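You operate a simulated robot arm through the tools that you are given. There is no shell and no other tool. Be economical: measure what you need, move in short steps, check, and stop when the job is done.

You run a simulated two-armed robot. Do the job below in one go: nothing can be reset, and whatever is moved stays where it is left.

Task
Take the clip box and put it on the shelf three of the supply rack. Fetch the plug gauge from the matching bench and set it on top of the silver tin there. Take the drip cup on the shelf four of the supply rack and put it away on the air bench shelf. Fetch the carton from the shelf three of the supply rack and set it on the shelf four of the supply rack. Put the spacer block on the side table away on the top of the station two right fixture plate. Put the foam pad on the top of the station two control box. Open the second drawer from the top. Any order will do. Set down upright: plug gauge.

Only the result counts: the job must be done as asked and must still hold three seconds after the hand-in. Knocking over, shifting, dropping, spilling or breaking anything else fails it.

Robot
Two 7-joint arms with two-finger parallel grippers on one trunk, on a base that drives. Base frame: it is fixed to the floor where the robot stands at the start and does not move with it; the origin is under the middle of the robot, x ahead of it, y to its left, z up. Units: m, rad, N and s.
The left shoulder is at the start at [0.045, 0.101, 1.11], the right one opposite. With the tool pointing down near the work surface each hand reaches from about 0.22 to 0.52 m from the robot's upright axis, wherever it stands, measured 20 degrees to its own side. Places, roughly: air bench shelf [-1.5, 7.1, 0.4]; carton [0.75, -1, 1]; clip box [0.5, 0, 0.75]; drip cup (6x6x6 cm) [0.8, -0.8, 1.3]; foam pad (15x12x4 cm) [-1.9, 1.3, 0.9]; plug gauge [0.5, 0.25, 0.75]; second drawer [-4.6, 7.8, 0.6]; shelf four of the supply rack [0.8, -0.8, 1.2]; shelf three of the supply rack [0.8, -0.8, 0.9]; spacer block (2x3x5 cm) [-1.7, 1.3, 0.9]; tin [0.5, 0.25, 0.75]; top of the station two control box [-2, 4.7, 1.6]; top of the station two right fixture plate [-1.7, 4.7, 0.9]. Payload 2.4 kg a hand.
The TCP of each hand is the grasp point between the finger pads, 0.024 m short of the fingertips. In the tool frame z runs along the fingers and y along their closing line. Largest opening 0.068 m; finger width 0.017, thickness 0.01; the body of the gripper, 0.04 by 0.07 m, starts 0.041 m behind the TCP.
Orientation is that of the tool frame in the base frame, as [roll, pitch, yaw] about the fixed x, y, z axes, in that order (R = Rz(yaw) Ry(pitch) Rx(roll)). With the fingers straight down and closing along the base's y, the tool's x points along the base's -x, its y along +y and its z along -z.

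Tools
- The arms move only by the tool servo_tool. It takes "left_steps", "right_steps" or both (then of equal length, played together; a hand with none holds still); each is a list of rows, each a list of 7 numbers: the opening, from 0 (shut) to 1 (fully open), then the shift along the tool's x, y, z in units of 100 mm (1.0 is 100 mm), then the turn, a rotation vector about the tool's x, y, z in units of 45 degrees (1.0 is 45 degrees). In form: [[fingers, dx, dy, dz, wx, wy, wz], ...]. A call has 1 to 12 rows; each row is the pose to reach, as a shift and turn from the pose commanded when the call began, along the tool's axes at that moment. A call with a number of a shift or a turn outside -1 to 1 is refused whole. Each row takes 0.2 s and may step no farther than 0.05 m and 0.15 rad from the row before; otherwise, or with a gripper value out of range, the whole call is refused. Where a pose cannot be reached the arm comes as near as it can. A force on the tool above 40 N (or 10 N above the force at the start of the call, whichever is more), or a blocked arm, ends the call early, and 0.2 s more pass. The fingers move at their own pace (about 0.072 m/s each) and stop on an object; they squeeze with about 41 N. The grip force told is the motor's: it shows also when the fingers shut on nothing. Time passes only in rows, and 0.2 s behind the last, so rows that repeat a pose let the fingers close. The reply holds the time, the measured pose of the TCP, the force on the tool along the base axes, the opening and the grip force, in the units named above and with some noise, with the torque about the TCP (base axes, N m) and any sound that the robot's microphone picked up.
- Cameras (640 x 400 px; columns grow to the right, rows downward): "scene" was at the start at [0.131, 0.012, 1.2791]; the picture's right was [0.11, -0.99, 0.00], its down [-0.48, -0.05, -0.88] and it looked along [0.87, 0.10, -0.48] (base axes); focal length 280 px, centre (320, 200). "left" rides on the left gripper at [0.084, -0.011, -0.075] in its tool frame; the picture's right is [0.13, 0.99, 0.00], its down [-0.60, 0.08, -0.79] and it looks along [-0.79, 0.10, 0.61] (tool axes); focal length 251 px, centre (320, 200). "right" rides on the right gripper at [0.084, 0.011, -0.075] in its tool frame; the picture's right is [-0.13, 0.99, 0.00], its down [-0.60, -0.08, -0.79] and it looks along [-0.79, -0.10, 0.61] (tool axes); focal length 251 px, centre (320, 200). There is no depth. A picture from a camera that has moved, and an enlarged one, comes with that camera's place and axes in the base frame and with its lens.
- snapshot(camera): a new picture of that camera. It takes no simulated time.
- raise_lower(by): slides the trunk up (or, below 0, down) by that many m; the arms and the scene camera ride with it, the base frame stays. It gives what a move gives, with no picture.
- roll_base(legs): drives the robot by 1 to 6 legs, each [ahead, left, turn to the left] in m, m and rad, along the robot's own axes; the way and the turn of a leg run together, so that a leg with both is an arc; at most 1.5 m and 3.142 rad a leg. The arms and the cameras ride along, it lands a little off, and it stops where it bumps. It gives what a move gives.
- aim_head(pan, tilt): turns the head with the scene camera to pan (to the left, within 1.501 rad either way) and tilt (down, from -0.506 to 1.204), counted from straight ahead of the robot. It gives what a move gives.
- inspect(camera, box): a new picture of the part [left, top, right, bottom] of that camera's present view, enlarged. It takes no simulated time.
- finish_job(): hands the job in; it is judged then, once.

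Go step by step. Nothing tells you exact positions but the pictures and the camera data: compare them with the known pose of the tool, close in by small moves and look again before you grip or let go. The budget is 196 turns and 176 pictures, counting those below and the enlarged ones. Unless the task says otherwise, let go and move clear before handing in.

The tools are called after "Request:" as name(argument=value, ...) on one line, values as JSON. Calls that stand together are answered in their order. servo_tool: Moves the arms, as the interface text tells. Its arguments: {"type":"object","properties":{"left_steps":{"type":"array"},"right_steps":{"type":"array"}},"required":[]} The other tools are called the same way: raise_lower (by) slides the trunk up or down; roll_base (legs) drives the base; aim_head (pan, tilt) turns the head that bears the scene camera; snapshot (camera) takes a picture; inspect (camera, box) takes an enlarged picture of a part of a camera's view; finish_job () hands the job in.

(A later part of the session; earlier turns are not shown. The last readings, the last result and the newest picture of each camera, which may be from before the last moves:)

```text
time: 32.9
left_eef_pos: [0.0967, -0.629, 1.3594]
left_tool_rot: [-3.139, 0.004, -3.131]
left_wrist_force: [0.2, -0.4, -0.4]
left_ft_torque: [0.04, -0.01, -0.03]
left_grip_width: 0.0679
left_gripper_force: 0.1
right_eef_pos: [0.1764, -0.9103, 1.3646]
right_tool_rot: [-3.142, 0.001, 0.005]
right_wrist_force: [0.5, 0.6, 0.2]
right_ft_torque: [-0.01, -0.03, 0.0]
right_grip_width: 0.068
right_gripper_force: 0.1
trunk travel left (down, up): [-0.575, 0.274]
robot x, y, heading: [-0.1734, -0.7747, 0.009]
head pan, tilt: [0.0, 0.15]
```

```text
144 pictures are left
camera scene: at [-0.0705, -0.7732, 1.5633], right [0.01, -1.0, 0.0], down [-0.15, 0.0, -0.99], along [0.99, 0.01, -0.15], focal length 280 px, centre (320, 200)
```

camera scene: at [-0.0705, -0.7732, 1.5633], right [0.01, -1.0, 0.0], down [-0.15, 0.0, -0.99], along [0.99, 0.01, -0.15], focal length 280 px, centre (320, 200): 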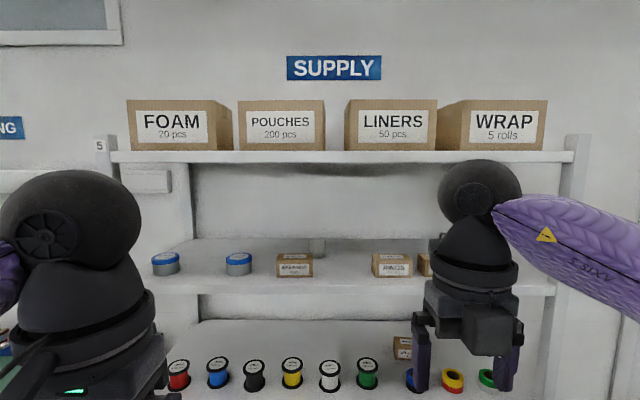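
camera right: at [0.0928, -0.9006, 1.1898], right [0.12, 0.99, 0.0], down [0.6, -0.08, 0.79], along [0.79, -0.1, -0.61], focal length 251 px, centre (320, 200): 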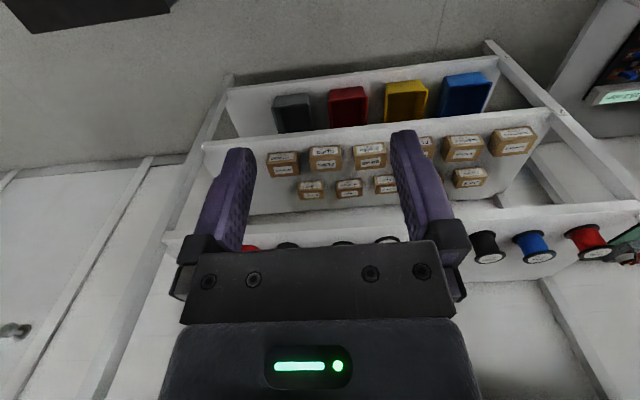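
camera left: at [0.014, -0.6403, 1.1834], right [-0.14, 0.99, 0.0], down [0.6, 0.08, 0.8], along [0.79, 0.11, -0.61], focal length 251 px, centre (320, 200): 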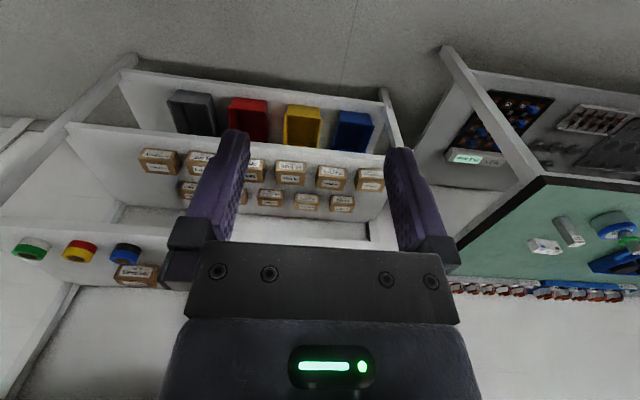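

Shelf 4 top is near z 1.235, shelf 3 near 0.875, shelf 5 underside near 1.55, front edge x≈0.62; a vertical tool fits under the shelves. I lower the trunk and turn the right wrist so its fingers close along x for the BRUSHES carton.

Request:
raise_lower(by=-0.25)

Request:
servo_tool(right_steps=[[1, 0, 0, 0, 0, 0, -0.18], [1, 0, 0, 0, 0, 0, -0.36], [1, 0, 0, 0, 0, 0, -0.54], [1, 0, 0, 0, 0, 0, -0.72], [1, 0, 0, 0, 0, 0, -0.9], [1, 0, 0, 0, 0, 0, -1]], left_steps=[[1, 0.2, 0, 0, 0, 0, 0], [1, 0.4, 0, 0, 0, 0, 0], [1, 0.5, 0, 0, 0, 0, 0], [1, 0.5, 0, 0, 0, 0, 0], [1, 0.5, 0, 0, 0, 0, 0], [1, 0.5, 0, 0, 0, 0, 0]])

Request:
servo_tool(right_steps=[[1, 0, 0, 0.2, 0, 0, -0.18], [1, 0, 0, 0.4, 0, 0, -0.36], [1, 0, 0, 0.6, 0, 0, -0.54], [1, 0, 0, 0.8, 0, 0, -0.72], [1, 0, 0, 0.9, 0, 0, -0.9], [1, 0, 0, 1.0, 0, 0, -1]])

Request:
roll_base(legs=[[0.1, -0.12, 0]])

Request:
aim_head(pan=-0.3, tilt=0.45)

Request:
snapshot(camera="scene")

Request:
snapshot(camera="right")

```text
time: 35.5
left_eef_pos: [0.0966, -0.6296, 1.1086]
left_tool_rot: [-3.14, 0.006, -3.133]
left_wrist_force: [-0.2, 0.2, 0.5]
left_ft_torque: [0.02, -0.01, 0.0]
left_grip_width: 0.0683
left_gripper_force: 0.1
right_eef_pos: [0.176, -0.9111, 1.1144]
right_tool_rot: [-3.142, 0.002, 0.005]
right_wrist_force: [0.1, 0.3, -0.1]
right_ft_torque: [-0.03, -0.02, -0.02]
right_grip_width: 0.0681
right_gripper_force: 0.1
trunk travel left (down, up): [-0.325, 0.524]
robot x, y, heading: [-0.1767, -0.7755, 0.006]
head pan, tilt: [0.0, 0.15]
```

```text
time: 36.9
left_eef_pos: [0.0477, -0.6302, 1.1083]
left_tool_rot: [-3.14, 0.005, -3.134]
left_wrist_force: [0.4, 0.6, 0.5]
left_ft_torque: [-0.01, -0.01, -0.02]
left_grip_width: 0.0681
left_gripper_force: 0.1
right_eef_pos: [0.1765, -0.9116, 1.1154]
right_tool_rot: [-3.14, -0.002, 0.79]
right_wrist_force: [0.0, 0.9, -0.1]
right_ft_torque: [0.02, -0.01, 0.03]
right_grip_width: 0.0677
right_gripper_force: 0.1
trunk travel left (down, up): [-0.325, 0.524]
robot x, y, heading: [-0.1766, -0.7746, 0.009]
head pan, tilt: [0.0, 0.15]
```

```text
time: 38.3
left_eef_pos: [0.047, -0.6287, 1.108]
left_tool_rot: [-3.14, 0.003, -3.133]
left_wrist_force: [-0.4, -0.1, -0.8]
left_ft_torque: [0.0, 0.02, 0.0]
left_grip_width: 0.0683
left_gripper_force: 0.0
right_eef_pos: [0.1762, -0.9117, 1.0133]
right_tool_rot: [3.142, 0.001, 1.577]
right_wrist_force: [-0.4, 0.5, -0.4]
right_ft_torque: [-0.03, 0.0, 0.02]
right_grip_width: 0.0681
right_gripper_force: 0.1
trunk travel left (down, up): [-0.325, 0.524]
robot x, y, heading: [-0.1731, -0.7752, 0.009]
head pan, tilt: [0.0, 0.15]
```

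```text
time: 39.7
left_eef_pos: [0.1489, -0.748, 1.1079]
left_tool_rot: [-3.14, 0.003, -3.134]
left_wrist_force: [-0.7, -0.3, 0.9]
left_ft_torque: [-0.01, -0.01, 0.02]
left_grip_width: 0.0679
left_gripper_force: 0.1
right_eef_pos: [0.2775, -1.0287, 1.0151]
right_tool_rot: [3.141, -0.001, 1.576]
right_wrist_force: [-0.5, 1.5, -0.1]
right_ft_torque: [0.0, -0.02, -0.02]
right_grip_width: 0.0679
right_gripper_force: 0.1
trunk travel left (down, up): [-0.325, 0.524]
robot x, y, heading: [-0.0744, -0.896, 0.004]
head pan, tilt: [0.0, 0.15]
```

```text
time: 40.5
left_eef_pos: [0.1488, -0.7463, 1.1079]
left_tool_rot: [-3.141, 0.005, -3.135]
left_wrist_force: [0.1, 1.3, -0.2]
left_ft_torque: [-0.01, 0.0, -0.02]
left_grip_width: 0.0681
left_gripper_force: 0.0
right_eef_pos: [0.2784, -1.0287, 1.0149]
right_tool_rot: [-3.141, 0.0, 1.573]
right_wrist_force: [0.2, 1.0, 0.4]
right_ft_torque: [0.0, 0.0, 0.01]
right_grip_width: 0.0679
right_gripper_force: 0.1
trunk travel left (down, up): [-0.325, 0.524]
robot x, y, heading: [-0.075, -0.8956, 0.014]
head pan, tilt: [-0.3, 0.45]
```

```text
143 pictures are left
camera scene: at [0.0547, -0.9177, 1.284], right [-0.29, -0.96, 0.0], down [-0.42, 0.13, -0.9], along [0.86, -0.26, -0.43], focal length 280 px, centre (320, 200)
```

scene: 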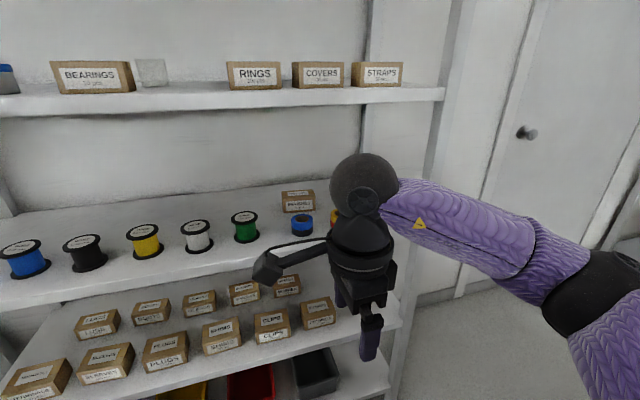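

```text
142 pictures are left
camera right: at [0.2888, -0.9446, 1.0894], right [0.99, -0.12, 0.0], down [-0.08, -0.6, 0.79], along [-0.1, -0.79, -0.61], focal length 251 px, centre (320, 200)
```

right: 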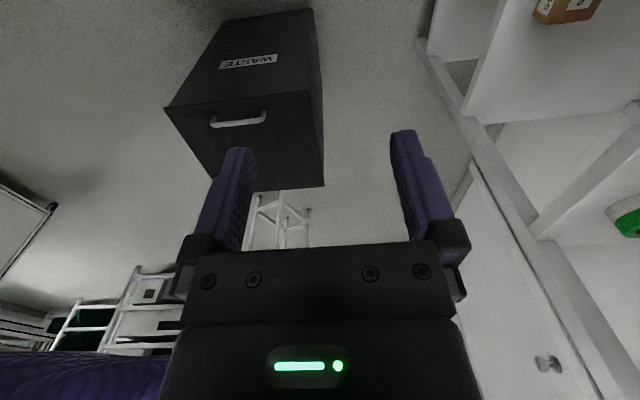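

Request:
inspect(camera="scene", box=[220, 170, 350, 250])

```text
4.92 times, centred on (285, 210) of scene
camera zoom: at [0.0547, -0.9177, 1.284], right [-0.29, -0.96, 0.0], down [-0.42, 0.13, -0.9], along [0.86, -0.26, -0.43], focal length 1377 px, centre (492, 151)
```

zoom: 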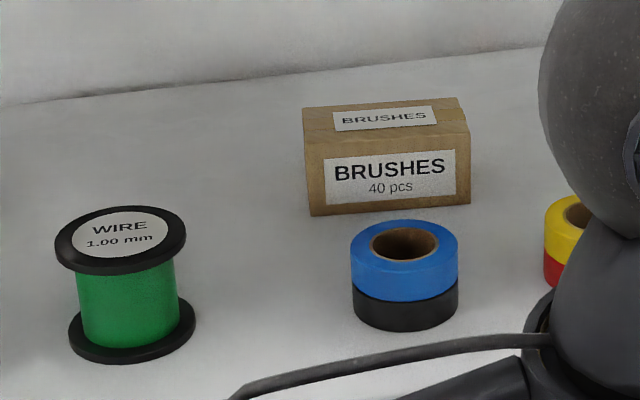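

Carton centre ≈(0.797, −1.07), top ≈0.947; tape in front tops at 0.925, shelf-4 underside ≈1.20. I set the hand to entry height 0.985 and drive in so the hand passes over the tape.

Request:
servo_tool(right_steps=[[1, -0.2, 0, 0.15, 0, 0, 0], [1, -0.41, 0, 0.29, 0, 0, 0], [1, -0.41, 0, 0.29, 0, 0, 0]])

Request:
roll_base(legs=[[0.27, 0, -0.01]])

Request:
aim_head(pan=-0.3, tilt=0.5)

Request:
snapshot(camera="scene")

Request:
snapshot(camera="right")

```text
time: 41.3
left_eef_pos: [0.1491, -0.7468, 1.1081]
left_tool_rot: [-3.139, 0.005, -3.133]
left_wrist_force: [-0.7, 0.5, 0.9]
left_ft_torque: [0.0, -0.01, 0.0]
left_grip_width: 0.068
left_gripper_force: 0.1
right_eef_pos: [0.2785, -1.0691, 0.9858]
right_tool_rot: [-3.14, -0.001, 1.575]
right_wrist_force: [-0.2, 0.1, 0.1]
right_ft_torque: [0.03, 0.0, -0.01]
right_grip_width: 0.068
right_gripper_force: 0.1
trunk travel left (down, up): [-0.325, 0.524]
robot x, y, heading: [-0.0735, -0.8973, 0.011]
head pan, tilt: [-0.3, 0.45]
```

```text
time: 43.2
left_eef_pos: [0.4173, -0.7495, 1.1071]
left_tool_rot: [-3.139, 0.004, 3.135]
left_wrist_force: [-1.2, -0.7, 1.6]
left_ft_torque: [0.02, 0.01, 0.0]
left_grip_width: 0.0678
left_gripper_force: 0.2
right_eef_pos: [0.5423, -1.0751, 0.9864]
right_tool_rot: [3.14, -0.001, 1.56]
right_wrist_force: [-0.3, 0.1, 0.5]
right_ft_torque: [0.04, 0.02, -0.01]
right_grip_width: 0.0679
right_gripper_force: 0.1
trunk travel left (down, up): [-0.325, 0.524]
robot x, y, heading: [0.1928, -0.8914, -0.01]
head pan, tilt: [-0.3, 0.45]
```

```text
time: 43.8
left_eef_pos: [0.4181, -0.7512, 1.1078]
left_tool_rot: [-3.14, 0.006, 3.136]
left_wrist_force: [-0.7, -0.1, 0.7]
left_ft_torque: [0.0, 0.02, -0.01]
left_grip_width: 0.0681
left_gripper_force: 0.1
right_eef_pos: [0.543, -1.0747, 0.9854]
right_tool_rot: [3.141, 0.002, 1.561]
right_wrist_force: [-1.0, -0.2, 0.4]
right_ft_torque: [0.04, -0.01, 0.02]
right_grip_width: 0.0678
right_gripper_force: 0.0
trunk travel left (down, up): [-0.325, 0.524]
robot x, y, heading: [0.192, -0.8959, -0.006]
head pan, tilt: [-0.3, 0.499]
```

```text
140 pictures are left
camera scene: at [0.3197, -0.9199, 1.2795], right [-0.3, -0.95, 0.0], down [-0.46, 0.15, -0.88], along [0.84, -0.27, -0.48], focal length 280 px, centre (320, 200)
```

scene: 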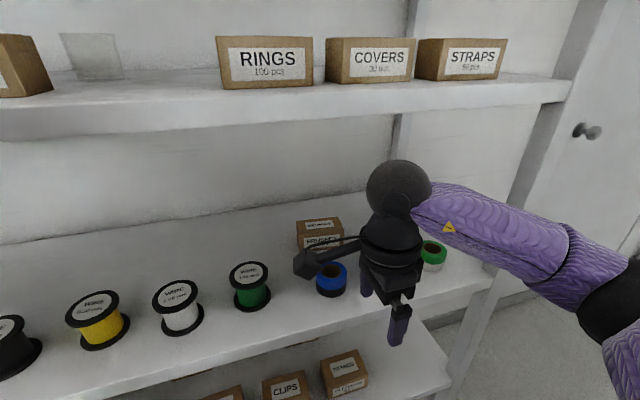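

```text
139 pictures are left
camera right: at [0.5542, -0.991, 1.06], right [0.99, -0.14, 0.0], down [-0.08, -0.6, 0.79], along [-0.11, -0.79, -0.61], focal length 251 px, centre (320, 200)
```

right: 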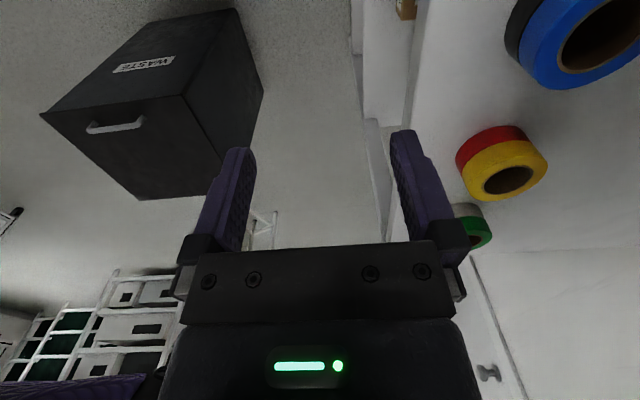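

The hand is at the front of the rack at the right height. I extend the arm inward and watch.

Request:
servo_tool(right_steps=[[1, 0, 0.3, 0, 0, 0, 0], [1, 0, 0.6, 0, 0, 0, 0], [1, 0, 0.9, 0, 0, 0, 0], [1, 0, 1.0, 0, 0, 0, 0]])

Request:
roll_base(legs=[[0.06, 0.01, 0.006]])

Request:
snapshot(camera="scene")

Request:
snapshot(camera="right")

```text
time: 44.8
left_eef_pos: [0.418, -0.7495, 1.1081]
left_tool_rot: [-3.142, 0.006, 3.135]
left_wrist_force: [-0.1, 0.2, -0.1]
left_ft_torque: [0.01, -0.02, -0.02]
left_grip_width: 0.0679
left_gripper_force: 0.0
right_eef_pos: [0.6401, -1.076, 0.9845]
right_tool_rot: [3.141, 0.002, 1.563]
right_wrist_force: [0.4, 0.2, -0.2]
right_ft_torque: [0.01, 0.04, 0.01]
right_grip_width: 0.0682
right_gripper_force: 0.0
trunk travel left (down, up): [-0.325, 0.524]
robot x, y, heading: [0.1895, -0.8973, -0.007]
head pan, tilt: [-0.3, 0.499]
```

```text
time: 45.8
left_eef_pos: [0.4767, -0.7397, 1.1075]
left_tool_rot: [-3.141, 0.003, 3.139]
left_wrist_force: [0.2, 0.4, 0.5]
left_ft_torque: [0.02, 0.01, 0.0]
left_grip_width: 0.0679
left_gripper_force: 0.0
right_eef_pos: [0.7014, -1.0637, 0.9853]
right_tool_rot: [3.141, 0.001, 1.566]
right_wrist_force: [0.1, -0.3, 0.3]
right_ft_torque: [0.0, -0.01, 0.03]
right_grip_width: 0.0678
right_gripper_force: 0.0
trunk travel left (down, up): [-0.325, 0.524]
robot x, y, heading: [0.2527, -0.888, -0.006]
head pan, tilt: [-0.3, 0.499]
```

```text
138 pictures are left
camera scene: at [0.38, -0.9096, 1.2794], right [-0.3, -0.95, 0.0], down [-0.46, 0.14, -0.88], along [0.84, -0.26, -0.48], focal length 280 px, centre (320, 200)
```

scene: 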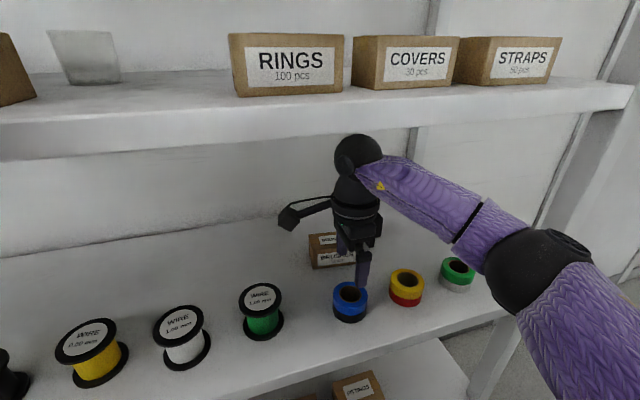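

```text
137 pictures are left
camera right: at [0.7131, -0.9799, 1.0595], right [0.99, -0.13, 0.0], down [-0.08, -0.6, 0.79], along [-0.11, -0.79, -0.61], focal length 251 px, centre (320, 200)
```

right: 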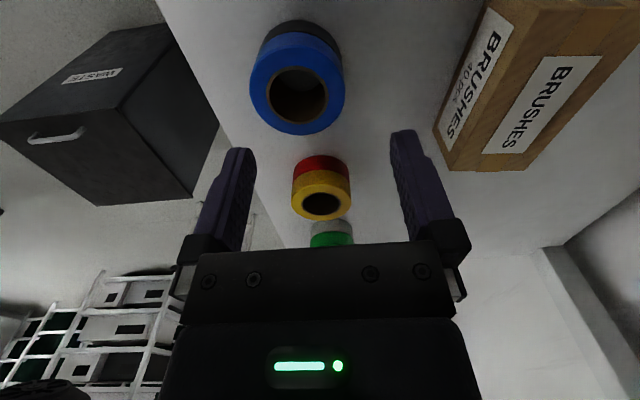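

The carton spans x≈0.78–0.83 and centres at y≈−1.063. I move over it and check.

Request:
servo_tool(right_steps=[[1, 0, 0.3, 0, 0, 0, 0], [1, 0, 0.6, 0, 0, 0, 0], [1, 0, 0.9, 0, 0, 0, 0], [1, 0, 1.0, 0, 0, 0, 0], [1, 0, 1.0, 0, 0, 0, 0]])

Request:
snapshot(camera="scene")

Request:
snapshot(camera="right")

```text
time: 47.0
left_eef_pos: [0.4756, -0.7407, 1.1087]
left_tool_rot: [-3.139, 0.004, 3.141]
left_wrist_force: [0.4, -1.2, -0.8]
left_ft_torque: [-0.04, -0.01, 0.04]
left_grip_width: 0.068
left_gripper_force: 0.1
right_eef_pos: [0.7577, -1.068, 0.9826]
right_tool_rot: [-3.14, -0.001, 1.566]
right_wrist_force: [-0.7, 0.4, 0.1]
right_ft_torque: [0.01, -0.03, -0.01]
right_grip_width: 0.0679
right_gripper_force: 0.1
right hand out of reach, approached as far as the arm can: row 2, 3, 4, 5
trunk travel left (down, up): [-0.325, 0.524]
robot x, y, heading: [0.2492, -0.8824, 0.0]
head pan, tilt: [-0.3, 0.499]
```

```text
136 pictures are left
camera scene: at [0.3795, -0.9096, 1.2795], right [-0.3, -0.95, 0.0], down [-0.46, 0.14, -0.88], along [0.84, -0.26, -0.48], focal length 280 px, centre (320, 200)
```

scene: 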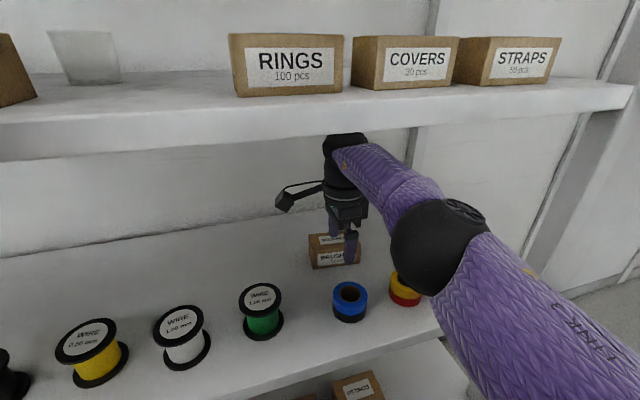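

```text
135 pictures are left
camera right: at [0.7685, -0.9847, 1.0578], right [0.99, -0.13, 0.0], down [-0.08, -0.6, 0.79], along [-0.11, -0.79, -0.61], focal length 251 px, centre (320, 200)
```

right: 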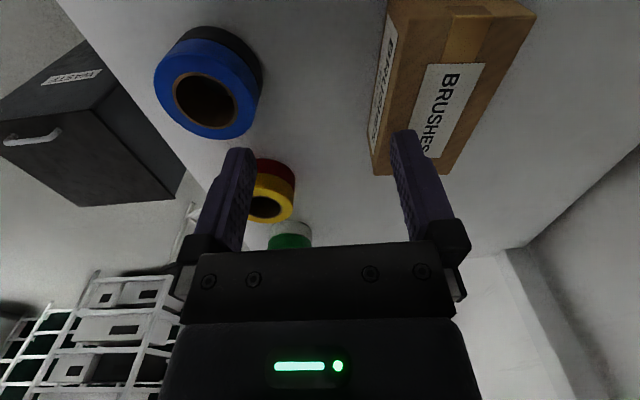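

The arm is at its limit; I retract slightly and drive the base closer.

Request:
servo_tool(right_steps=[[1, 0, -0.3, 0, 0, 0, 0], [1, 0, -0.55, 0, 0, 0, 0], [1, 0, -0.55, 0, 0, 0, 0]])

Request:
roll_base(legs=[[0.085, 0, 0]])

Request:
snapshot(camera="scene")

Request:
snapshot(camera="right")

```text
time: 47.8
left_eef_pos: [0.4764, -0.7395, 1.1078]
left_tool_rot: [-3.139, 0.005, 3.138]
left_wrist_force: [0.5, 0.3, 0.5]
left_ft_torque: [0.02, 0.03, 0.02]
left_grip_width: 0.0681
left_gripper_force: 0.1
right_eef_pos: [0.7002, -1.0668, 0.9832]
right_tool_rot: [-3.138, 0.001, 1.562]
right_wrist_force: [-0.3, 0.5, 0.3]
right_ft_torque: [-0.02, 0.06, 0.04]
right_grip_width: 0.0679
right_gripper_force: 0.0
trunk travel left (down, up): [-0.325, 0.524]
robot x, y, heading: [0.2495, -0.8823, -0.006]
head pan, tilt: [-0.3, 0.499]
```

```text
time: 48.9
left_eef_pos: [0.5634, -0.7398, 1.1087]
left_tool_rot: [-3.139, 0.003, 3.14]
left_wrist_force: [0.5, 0.6, 0.2]
left_ft_torque: [0.02, 0.01, 0.0]
left_grip_width: 0.0679
left_gripper_force: 0.0
right_eef_pos: [0.787, -1.0681, 0.9833]
right_tool_rot: [-3.141, -0.001, 1.565]
right_wrist_force: [0.5, 0.4, -0.7]
right_ft_torque: [0.01, 0.0, -0.04]
right_grip_width: 0.0681
right_gripper_force: 0.1
trunk travel left (down, up): [-0.325, 0.524]
robot x, y, heading: [0.3373, -0.8865, -0.001]
head pan, tilt: [-0.3, 0.499]
```

```text
134 pictures are left
camera scene: at [0.466, -0.9101, 1.2794], right [-0.3, -0.95, 0.0], down [-0.46, 0.14, -0.88], along [0.84, -0.26, -0.48], focal length 280 px, centre (320, 200)
```

scene: 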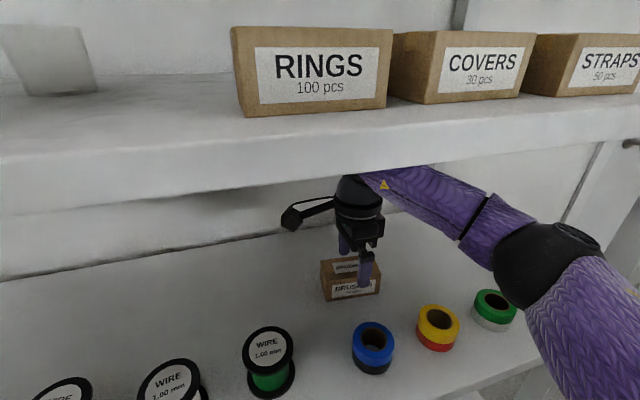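

```text
133 pictures are left
camera right: at [0.7988, -0.9843, 1.0582], right [0.99, -0.13, 0.0], down [-0.08, -0.6, 0.79], along [-0.11, -0.79, -0.61], focal length 251 px, centre (320, 200)
```

right: 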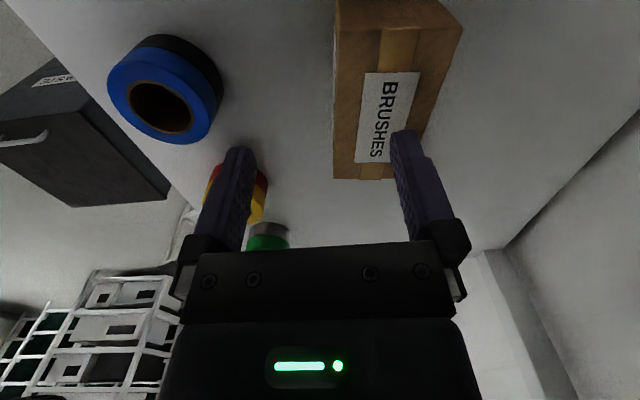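

Request:
servo_tool(right_steps=[[1, 0.03, 0.25, 0, 0, 0, 0], [1, 0.03, 0.25, 0, 0, 0, 0]])

Request:
snapshot(camera="right")

Request:
inspect(camera="scene", box=[280, 180, 440, 320])

```text
time: 49.5
left_eef_pos: [0.5624, -0.74, 1.1083]
left_tool_rot: [-3.141, 0.006, 3.141]
left_wrist_force: [0.4, 1.0, -0.3]
left_ft_torque: [0.01, 0.02, -0.01]
left_grip_width: 0.0681
left_gripper_force: 0.0
right_eef_pos: [0.811, -1.0636, 0.982]
right_tool_rot: [3.141, 0.0, 1.566]
right_wrist_force: [0.0, 0.3, -0.8]
right_ft_torque: [0.03, 0.02, -0.04]
right_grip_width: 0.068
right_gripper_force: 0.1
trunk travel left (down, up): [-0.325, 0.524]
robot x, y, heading: [0.3349, -0.8848, -0.003]
head pan, tilt: [-0.3, 0.499]
```

```text
132 pictures are left
camera right: at [0.8231, -0.9808, 1.0577], right [0.99, -0.13, 0.0], down [-0.08, -0.6, 0.79], along [-0.11, -0.79, -0.61], focal length 251 px, centre (320, 200)
```

right: 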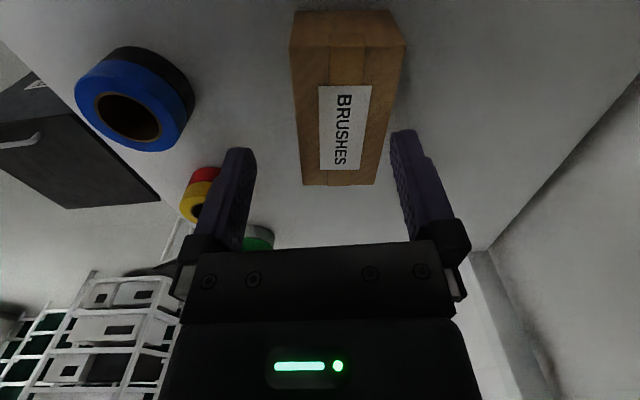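

```text
2.86 times, centred on (360, 250) of scene
camera zoom: at [0.4656, -0.91, 1.2795], right [-0.3, -0.95, 0.0], down [-0.46, 0.14, -0.88], along [0.84, -0.26, -0.48], focal length 799 px, centre (206, 57)
```

zoom: 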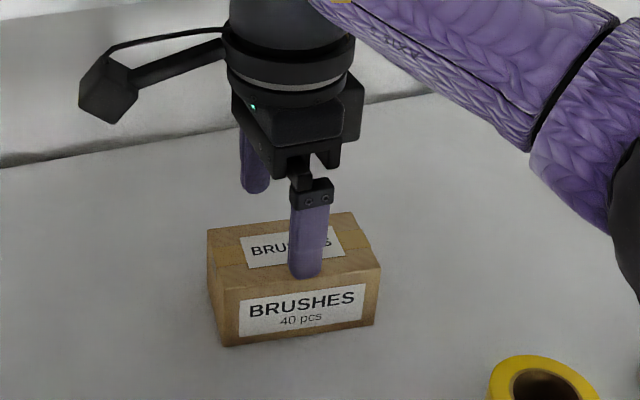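

The carton centre is nearer x≈0.823 with a slight yaw. I correct, turn a little, and lower to grip.

Request:
servo_tool(right_steps=[[1, 0, 0.12, 0, 0, 0, 0.1], [1, 0, 0.12, 0.15, 0, 0, 0.1]])

Request:
snapshot(camera="right")

Request:
inspect(camera="scene", box=[280, 180, 440, 320])

```text
time: 50.1
left_eef_pos: [0.5627, -0.7394, 1.1069]
left_tool_rot: [-3.14, 0.004, 3.141]
left_wrist_force: [0.3, 0.3, 0.3]
left_ft_torque: [-0.04, -0.02, 0.0]
left_grip_width: 0.0682
left_gripper_force: 0.1
right_eef_pos: [0.823, -1.065, 0.9683]
right_tool_rot: [3.14, 0.001, 1.488]
right_wrist_force: [0.0, -0.8, -0.1]
right_ft_torque: [-0.03, -0.01, 0.0]
right_grip_width: 0.068
right_gripper_force: 0.1
trunk travel left (down, up): [-0.325, 0.524]
robot x, y, heading: [0.3359, -0.8832, -0.004]
head pan, tilt: [-0.3, 0.499]
```

```text
130 pictures are left
camera right: at [0.8414, -0.9826, 1.0428], right [0.98, -0.21, 0.0], down [-0.13, -0.6, 0.79], along [-0.17, -0.77, -0.61], focal length 251 px, centre (320, 200)
```

right: 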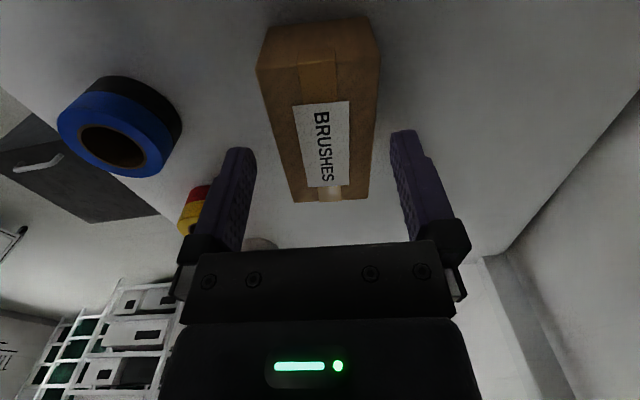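

```text
2.86 times, centred on (360, 250) of scene
camera zoom: at [0.4655, -0.91, 1.2795], right [-0.3, -0.95, 0.0], down [-0.46, 0.14, -0.88], along [0.84, -0.26, -0.48], focal length 799 px, centre (206, 57)
```

zoom: 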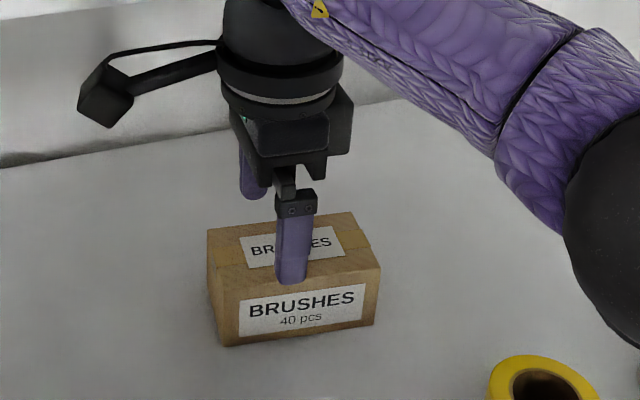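

Request:
servo_tool(right_steps=[[1, 0, -0.03, 0.0, 0, 0, 0], [1, 0, -0.03, 0.12, 0, 0, 0], [1, 0, -0.03, 0.2, 0, 0, 0]])

Request:
inspect(camera="right", box=[220, 0, 420, 250])

Request:
inspect(camera="scene", box=[310, 210, 410, 310])

```text
time: 50.9
left_eef_pos: [0.5631, -0.7399, 1.1083]
left_tool_rot: [-3.139, 0.006, 3.14]
left_wrist_force: [0.4, -0.4, 0.4]
left_ft_torque: [-0.02, 0.02, -0.01]
left_grip_width: 0.068
left_gripper_force: 0.1
right_eef_pos: [0.8207, -1.0657, 0.9482]
right_tool_rot: [3.141, 0.0, 1.487]
right_wrist_force: [-0.1, 0.4, -0.7]
right_ft_torque: [-0.01, 0.01, 0.02]
right_grip_width: 0.0679
right_gripper_force: 0.1
trunk travel left (down, up): [-0.325, 0.524]
robot x, y, heading: [0.339, -0.8824, -0.003]
head pan, tilt: [-0.3, 0.499]
```

```text
1.60 times, centred on (320, 125) of right
camera zoom: at [0.8389, -0.9829, 1.0233], right [0.98, -0.21, 0.0], down [-0.13, -0.6, 0.79], along [-0.17, -0.78, -0.61], focal length 402 px, centre (320, 320)
```

zoom: 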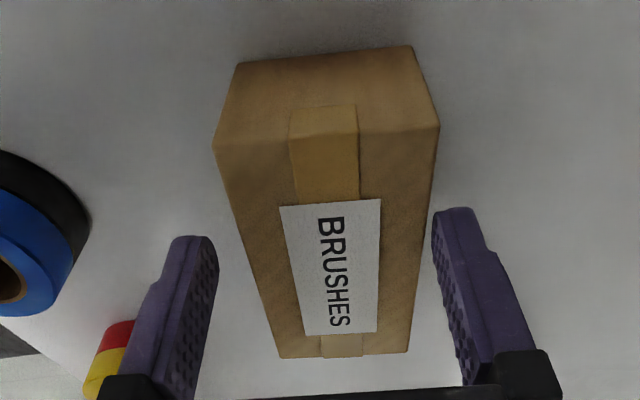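

```text
4.00 times, centred on (360, 260) of scene
camera zoom: at [0.4655, -0.9101, 1.2795], right [-0.3, -0.95, 0.0], down [-0.46, 0.14, -0.88], along [0.84, -0.26, -0.48], focal length 1118 px, centre (160, -40)
```

zoom: 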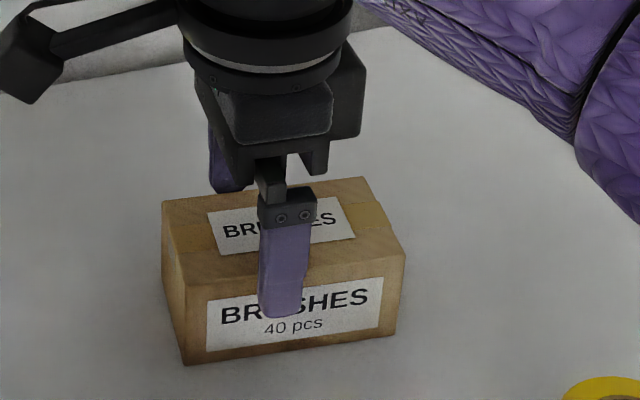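

The wrist view shows the carton is about 3.5 mm further back; I shift by that, lower and close.

Request:
servo_tool(right_steps=[[1, 0, 0.035, -0.02, 0, 0, 0], [1, 0, 0.035, 0.1, 0, 0, 0], [1, 0, 0.035, 0.22, 0, 0, 0], [0.8, 0, 0.035, 0.22, 0, 0, 0], [0.5, 0, 0.035, 0.22, 0, 0, 0], [0, 0, 0.035, 0.22, 0, 0, 0], [0, 0, 0.035, 0.22, 0, 0, 0]])

Request:
inspect(camera="right", box=[220, 0, 420, 250])

```text
time: 52.5
left_eef_pos: [0.5625, -0.7399, 1.1079]
left_tool_rot: [-3.141, 0.004, 3.14]
left_wrist_force: [-0.2, -1.0, -0.1]
left_ft_torque: [0.03, -0.02, -0.01]
left_grip_width: 0.0679
left_gripper_force: 0.1
right_eef_pos: [0.8233, -1.0662, 0.9275]
right_tool_rot: [-3.141, 0.001, 1.487]
right_wrist_force: [-0.4, -0.7, 1.1]
right_ft_torque: [-0.1, 0.02, -0.04]
right_grip_width: 0.0561
right_gripper_force: 41.2
trunk travel left (down, up): [-0.325, 0.524]
robot x, y, heading: [0.3395, -0.8881, -0.001]
head pan, tilt: [-0.3, 0.499]
```

```text
1.60 times, centred on (320, 125) of right
camera zoom: at [0.8427, -0.9833, 1.0015], right [0.98, -0.21, 0.0], down [-0.13, -0.6, 0.79], along [-0.17, -0.78, -0.61], focal length 402 px, centre (320, 320)
```

zoom: 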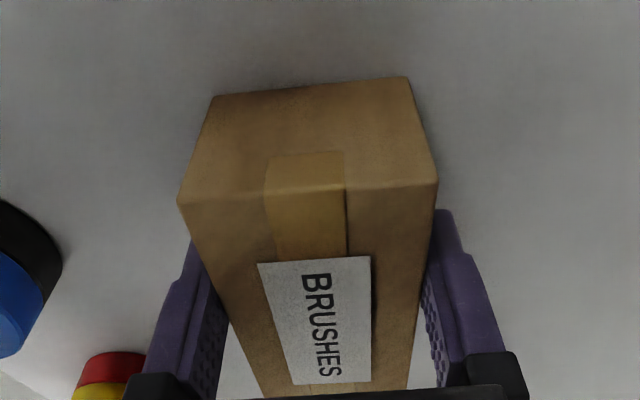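

Gripped. I lift to clear the tape (staying under shelf four) and back the robot straight out.

Request:
servo_tool(right_steps=[[0, 0, 0, -0.15, 0, 0, 0], [0, 0, 0, -0.35, 0, 0, 0], [0, 0, 0, -0.53, 0, 0, 0], [0, 0, 0, -0.53, 0, 0, 0]])

Request:
inspect(camera="scene", box=[270, 170, 450, 350])

```text
time: 53.5
left_eef_pos: [0.562, -0.7412, 1.1083]
left_tool_rot: [-3.141, 0.006, 3.139]
left_wrist_force: [0.8, 0.0, 0.5]
left_ft_torque: [-0.02, 0.02, 0.03]
left_grip_width: 0.0678
left_gripper_force: 0.0
right_eef_pos: [0.8228, -1.0664, 0.9805]
right_tool_rot: [-3.141, -0.001, 1.487]
right_wrist_force: [-0.2, -0.3, -1.0]
right_ft_torque: [0.02, 0.0, -0.03]
right_grip_width: 0.0558
right_gripper_force: 41.2
trunk travel left (down, up): [-0.325, 0.524]
robot x, y, heading: [0.3354, -0.8872, -0.001]
head pan, tilt: [-0.3, 0.499]
```

```text
2.22 times, centred on (360, 260) of scene
camera zoom: at [0.4656, -0.9101, 1.2794], right [-0.3, -0.95, 0.0], down [-0.46, 0.14, -0.88], along [0.84, -0.26, -0.48], focal length 621 px, centre (231, 67)
```

zoom: 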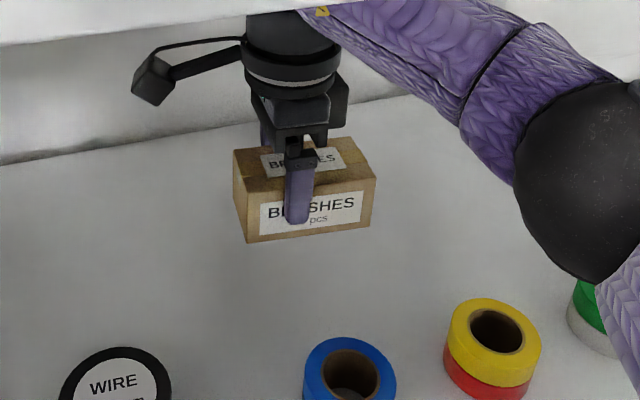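

Clearance over the tape looks thin, so I raise 12 mm more and then back out.

Request:
servo_tool(right_steps=[[0, 0, 0, -0.06, 0, 0, 0], [0, 0, 0, -0.12, 0, 0, 0]])

Request:
roll_base(legs=[[-0.06, 0, 0]])

Request:
inspect(camera="scene", box=[270, 170, 450, 350])

Request:
snapshot(camera="right")

```text
time: 54.1
left_eef_pos: [0.5629, -0.7396, 1.1083]
left_tool_rot: [-3.139, 0.004, 3.141]
left_wrist_force: [-0.7, 0.4, -0.5]
left_ft_torque: [0.02, 0.03, 0.02]
left_grip_width: 0.0682
left_gripper_force: 0.0
right_eef_pos: [0.8222, -1.0664, 0.9934]
right_tool_rot: [-3.141, 0.0, 1.487]
right_wrist_force: [-0.9, 0.8, -1.4]
right_ft_torque: [0.02, 0.0, 0.03]
right_grip_width: 0.0558
right_gripper_force: 40.9
trunk travel left (down, up): [-0.325, 0.524]
robot x, y, heading: [0.3395, -0.883, -0.001]
head pan, tilt: [-0.3, 0.499]
```

```text
time: 55.0
left_eef_pos: [0.5016, -0.7408, 1.1075]
left_tool_rot: [-3.14, 0.005, 3.14]
left_wrist_force: [0.4, 0.6, 0.1]
left_ft_torque: [-0.01, -0.04, 0.02]
left_grip_width: 0.068
left_gripper_force: 0.0
right_eef_pos: [0.761, -1.0656, 0.9924]
right_tool_rot: [-3.141, -0.001, 1.488]
right_wrist_force: [-0.3, 0.0, -1.9]
right_ft_torque: [0.01, 0.01, -0.02]
right_grip_width: 0.0557
right_gripper_force: 40.8
trunk travel left (down, up): [-0.325, 0.524]
robot x, y, heading: [0.2743, -0.8843, -0.003]
head pan, tilt: [-0.3, 0.499]
```

```text
2.22 times, centred on (360, 260) of scene
camera zoom: at [0.4047, -0.9098, 1.2795], right [-0.3, -0.95, 0.0], down [-0.46, 0.14, -0.88], along [0.84, -0.26, -0.48], focal length 621 px, centre (231, 67)
```

zoom: 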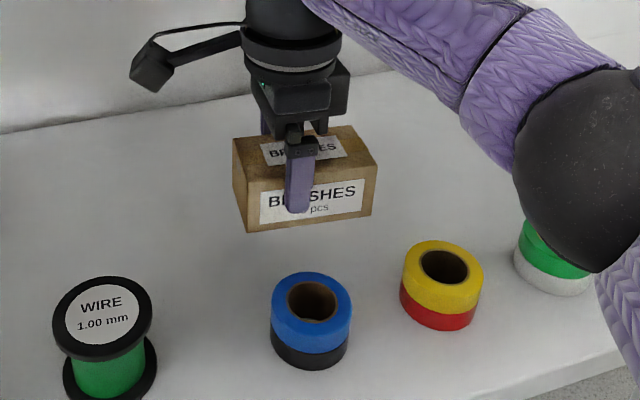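

```text
123 pictures are left
camera right: at [0.7806, -0.9829, 1.067], right [0.98, -0.21, 0.0], down [-0.13, -0.6, 0.79], along [-0.17, -0.78, -0.61], focal length 251 px, centre (320, 200)
```

right: 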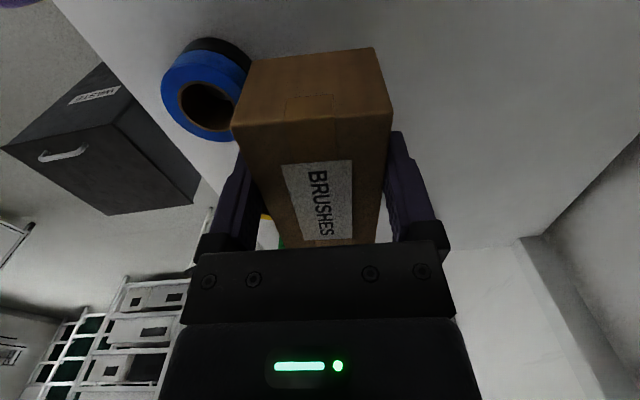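

Clear by about 3 cm. Back out fully.

Request:
roll_base(legs=[[-0.36, 0, 0]])

Request:
raise_lower(by=0.33)

Request:
aim_head(pan=0.0, tilt=0.35)

Request:
snapshot(camera="scene")

Request:
snapshot(camera="left")

```text
time: 57.3
left_eef_pos: [0.1409, -0.7375, 1.108]
left_tool_rot: [3.141, 0.005, -3.14]
left_wrist_force: [-0.6, -0.2, 0.2]
left_ft_torque: [-0.01, 0.0, -0.01]
left_grip_width: 0.0679
left_gripper_force: 0.0
right_eef_pos: [0.404, -1.0636, 0.9922]
right_tool_rot: [-3.141, 0.0, 1.491]
right_wrist_force: [-0.6, 0.2, -1.6]
right_ft_torque: [0.01, -0.03, -0.02]
right_grip_width: 0.0557
right_gripper_force: 40.7
trunk travel left (down, up): [-0.325, 0.524]
robot x, y, heading: [-0.0836, -0.8827, -0.002]
head pan, tilt: [-0.3, 0.499]
```

```text
time: 60.6
left_eef_pos: [0.1431, -0.7383, 1.4376]
left_tool_rot: [-3.139, 0.006, 3.141]
left_wrist_force: [-0.4, 0.4, -0.2]
left_ft_torque: [0.0, 0.01, 0.0]
left_grip_width: 0.068
left_gripper_force: 0.0
right_eef_pos: [0.4004, -1.0642, 1.3268]
right_tool_rot: [3.131, -0.001, 1.488]
right_wrist_force: [0.2, 0.3, -0.7]
right_ft_torque: [0.03, 0.0, 0.04]
right_grip_width: 0.0556
right_gripper_force: 40.8
trunk travel left (down, up): [-0.655, 0.194]
robot x, y, heading: [-0.0815, -0.8812, -0.005]
head pan, tilt: [-0.3, 0.499]
```

```text
time: 61.4
left_eef_pos: [0.1427, -0.7376, 1.4375]
left_tool_rot: [-3.14, 0.006, 3.141]
left_wrist_force: [-0.4, 0.2, 0.2]
left_ft_torque: [0.02, -0.01, -0.02]
left_grip_width: 0.068
left_gripper_force: 0.0
right_eef_pos: [0.4004, -1.0642, 1.3268]
right_tool_rot: [3.131, -0.002, 1.489]
right_wrist_force: [-0.4, -0.5, -0.8]
right_ft_torque: [0.01, -0.01, -0.04]
right_grip_width: 0.0552
right_gripper_force: 40.8
trunk travel left (down, up): [-0.655, 0.194]
robot x, y, heading: [-0.0809, -0.8872, 0.0]
head pan, tilt: [0.0, 0.351]
```

```text
122 pictures are left
camera scene: at [0.0203, -0.8816, 1.6246], right [0.0, -1.0, 0.0], down [-0.34, 0.0, -0.94], along [0.94, 0.0, -0.34], focal length 280 px, centre (320, 200)
```

scene: 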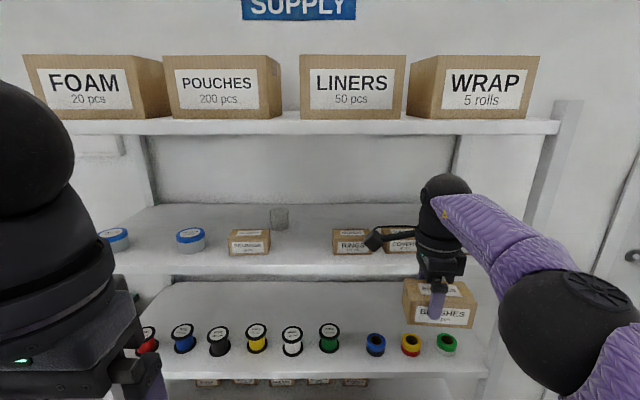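

```text
121 pictures are left
camera left: at [0.0593, -0.7491, 1.5125], right [-0.13, 0.99, 0.0], down [0.6, 0.08, 0.8], along [0.79, 0.1, -0.61], focal length 251 px, centre (320, 200)
```

left: 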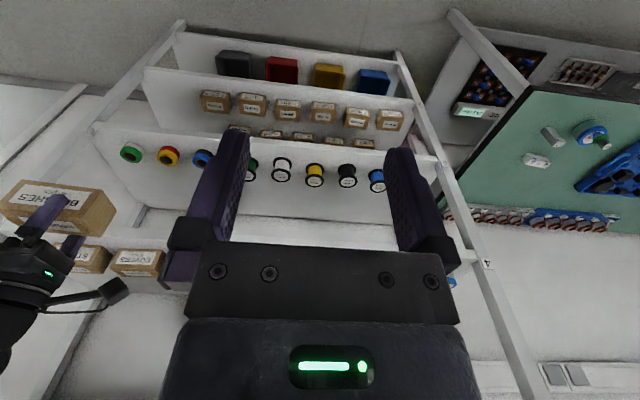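

I'll put the carton in the wide gap between the two tins on shelf four (y≈−0.44). I bring the right hand inward, then drive to face that gap.

Request:
servo_tool(right_steps=[[0, 0.3, -0.2, 0.05, 0, 0, 0], [0, 0.6, -0.4, 0.1, 0, 0, 0], [0, 0.9, -0.6, 0.15, 0, 0, 0], [0, 1.0, -0.7, 0.15, 0, 0, 0]])

Request:
roll_base(legs=[[0, 0.52, 0]])

Request:
snapshot(camera="scene")

```text
time: 62.4
left_eef_pos: [0.1428, -0.738, 1.4378]
left_tool_rot: [-3.14, 0.003, 3.14]
left_wrist_force: [-0.7, 0.2, 0.0]
left_ft_torque: [0.0, 0.01, 0.01]
left_grip_width: 0.0679
left_gripper_force: 0.1
right_eef_pos: [0.3383, -0.9573, 1.3119]
right_tool_rot: [3.131, -0.002, 1.487]
right_wrist_force: [0.1, -0.3, -1.4]
right_ft_torque: [0.0, 0.04, 0.03]
right_grip_width: 0.0554
right_gripper_force: 40.4
trunk travel left (down, up): [-0.655, 0.194]
robot x, y, heading: [-0.0837, -0.8825, -0.002]
head pan, tilt: [0.0, 0.351]
```

```text
time: 65.5
left_eef_pos: [0.1428, -0.2029, 1.4388]
left_tool_rot: [-3.14, 0.005, -3.141]
left_wrist_force: [0.6, -0.1, -0.1]
left_ft_torque: [-0.03, -0.03, 0.0]
left_grip_width: 0.0681
left_gripper_force: 0.1
right_eef_pos: [0.3395, -0.422, 1.3118]
right_tool_rot: [3.131, 0.0, 1.488]
right_wrist_force: [-0.3, -0.7, -1.0]
right_ft_torque: [0.04, 0.02, -0.01]
right_grip_width: 0.0555
right_gripper_force: 41.4
trunk travel left (down, up): [-0.655, 0.194]
robot x, y, heading: [-0.0779, -0.3483, -0.001]
head pan, tilt: [0.0, 0.351]
```

```text
120 pictures are left
camera scene: at [0.0215, -0.3464, 1.6246], right [0.0, -1.0, 0.0], down [-0.34, 0.0, -0.94], along [0.94, 0.0, -0.34], focal length 280 px, centre (320, 200)
```

scene: 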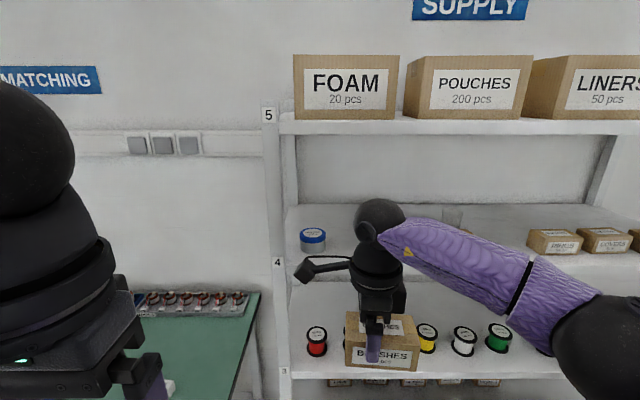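

Request:
servo_tool(right_steps=[[0, 0.2, 0.3, 0, 0, 0, 0], [0, 0.35, 0.5, 0, 0, 0, 0], [0, 0.35, 0.5, 0, 0, 0, 0]])

Request:
roll_base(legs=[[0.17, -0.048, 0]])

Request:
snapshot(camera="scene")

Request:
snapshot(camera="right")

Request:
snapshot(camera="left")

```text
time: 66.3
left_eef_pos: [0.1436, -0.2029, 1.4373]
left_tool_rot: [-3.14, 0.004, 3.141]
left_wrist_force: [0.5, 0.0, -0.6]
left_ft_torque: [-0.01, 0.0, 0.01]
left_grip_width: 0.068
left_gripper_force: 0.0
right_eef_pos: [0.3896, -0.3946, 1.3121]
right_tool_rot: [3.132, 0.0, 1.491]
right_wrist_force: [-0.2, 0.8, -1.2]
right_ft_torque: [0.01, -0.03, -0.04]
right_grip_width: 0.0557
right_gripper_force: 41.1
right hand out of reach, approached as far as the arm can: row 2, 3
trunk travel left (down, up): [-0.655, 0.194]
robot x, y, heading: [-0.0792, -0.3485, -0.004]
head pan, tilt: [0.0, 0.351]
```

```text
time: 67.8
left_eef_pos: [0.3129, -0.2521, 1.4382]
left_tool_rot: [-3.14, 0.003, 3.139]
left_wrist_force: [0.1, -0.6, -0.1]
left_ft_torque: [0.04, 0.01, 0.01]
left_grip_width: 0.0678
left_gripper_force: 0.1
right_eef_pos: [0.5578, -0.4434, 1.3105]
right_tool_rot: [3.133, -0.003, 1.486]
right_wrist_force: [1.1, -0.8, -1.5]
right_ft_torque: [0.03, 0.03, -0.01]
right_grip_width: 0.0554
right_gripper_force: 41.1
trunk travel left (down, up): [-0.655, 0.194]
robot x, y, heading: [0.086, -0.3969, -0.004]
head pan, tilt: [0.0, 0.351]
```

```text
119 pictures are left
camera scene: at [0.1904, -0.396, 1.6245], right [0.0, -1.0, 0.0], down [-0.34, 0.0, -0.94], along [0.94, 0.0, -0.34], focal length 280 px, centre (320, 200)
```

scene: 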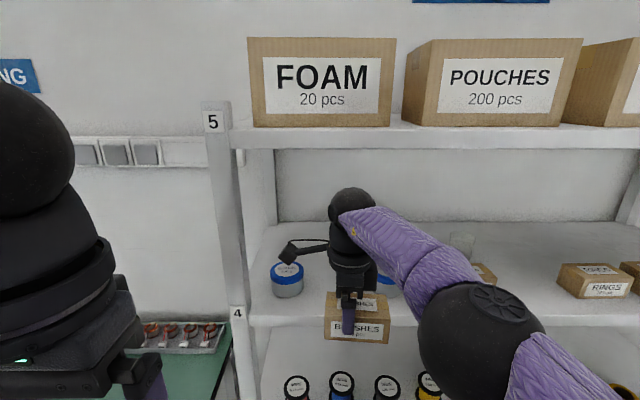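

```text
118 pictures are left
camera right: at [0.575, -0.3612, 1.3859], right [0.98, -0.21, 0.01], down [-0.14, -0.6, 0.79], along [-0.16, -0.78, -0.61], focal length 251 px, centre (320, 200)
```

right: 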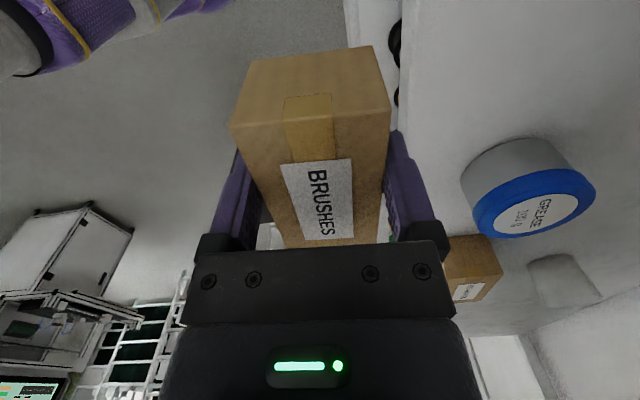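

```text
117 pictures are left
camera left: at [0.2294, -0.2636, 1.5124], right [-0.13, 0.99, 0.0], down [0.6, 0.08, 0.8], along [0.79, 0.1, -0.61], focal length 251 px, centre (320, 200)
```

left: 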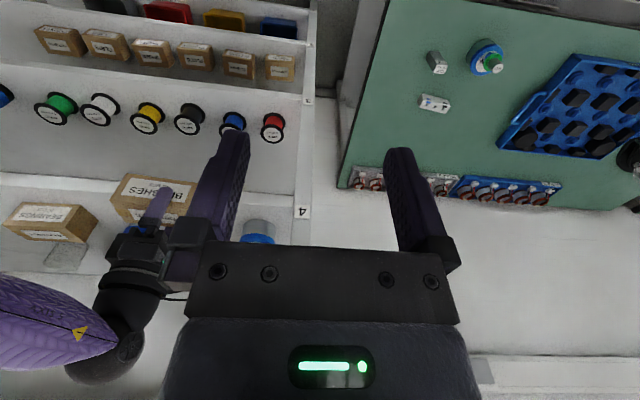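

The carton bottom is at ≈1.26, above the shelf (1.237). Gap centre is y≈−0.437, so I shift 8 mm left and drive in part way.

Request:
servo_tool(right_steps=[[0, 0.08, 0, 0, 0, 0, 0], [0, 0.08, 0, 0, 0, 0, 0]])

Request:
roll_base(legs=[[0.08, 0, 0]])

Request:
snapshot(camera="scene")

Request:
snapshot(camera="right")

```text
time: 68.4
left_eef_pos: [0.3117, -0.2532, 1.438]
left_tool_rot: [-3.139, 0.006, 3.14]
left_wrist_force: [-0.6, -0.1, 0.0]
left_ft_torque: [-0.03, -0.02, -0.01]
left_grip_width: 0.0679
left_gripper_force: 0.0
right_eef_pos: [0.5554, -0.4365, 1.3108]
right_tool_rot: [3.132, 0.0, 1.486]
right_wrist_force: [0.6, 0.0, -2.4]
right_ft_torque: [0.02, 0.0, -0.01]
right_grip_width: 0.0555
right_gripper_force: 41.7
trunk travel left (down, up): [-0.655, 0.194]
robot x, y, heading: [0.0861, -0.3965, -0.004]
head pan, tilt: [0.0, 0.351]
```

```text
time: 69.4
left_eef_pos: [0.3933, -0.2524, 1.4372]
left_tool_rot: [-3.138, 0.005, 3.141]
left_wrist_force: [0.1, 0.6, -0.4]
left_ft_torque: [-0.01, -0.01, 0.02]
left_grip_width: 0.0681
left_gripper_force: 0.0
right_eef_pos: [0.6369, -0.437, 1.3105]
right_tool_rot: [3.132, 0.0, 1.489]
right_wrist_force: [0.1, 0.0, -1.9]
right_ft_torque: [0.05, 0.02, -0.01]
right_grip_width: 0.0555
right_gripper_force: 41.3
trunk travel left (down, up): [-0.655, 0.194]
robot x, y, heading: [0.1674, -0.3949, 0.001]
head pan, tilt: [0.0, 0.351]
```

```text
116 pictures are left
camera scene: at [0.2716, -0.3958, 1.6245], right [0.0, -1.0, 0.0], down [-0.34, 0.0, -0.94], along [0.94, 0.0, -0.34], focal length 280 px, centre (320, 200)
```

scene: 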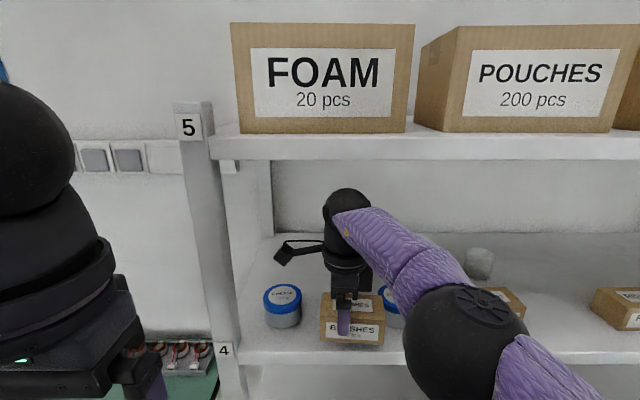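

```text
115 pictures are left
camera right: at [0.6548, -0.3534, 1.3854], right [0.98, -0.21, 0.01], down [-0.14, -0.6, 0.79], along [-0.16, -0.78, -0.61], focal length 251 px, centre (320, 200)
```

right: 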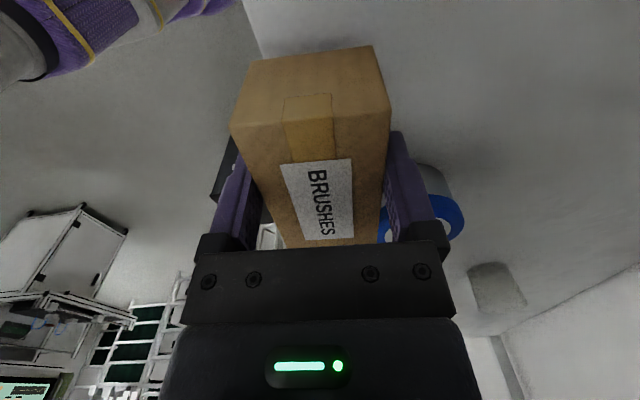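

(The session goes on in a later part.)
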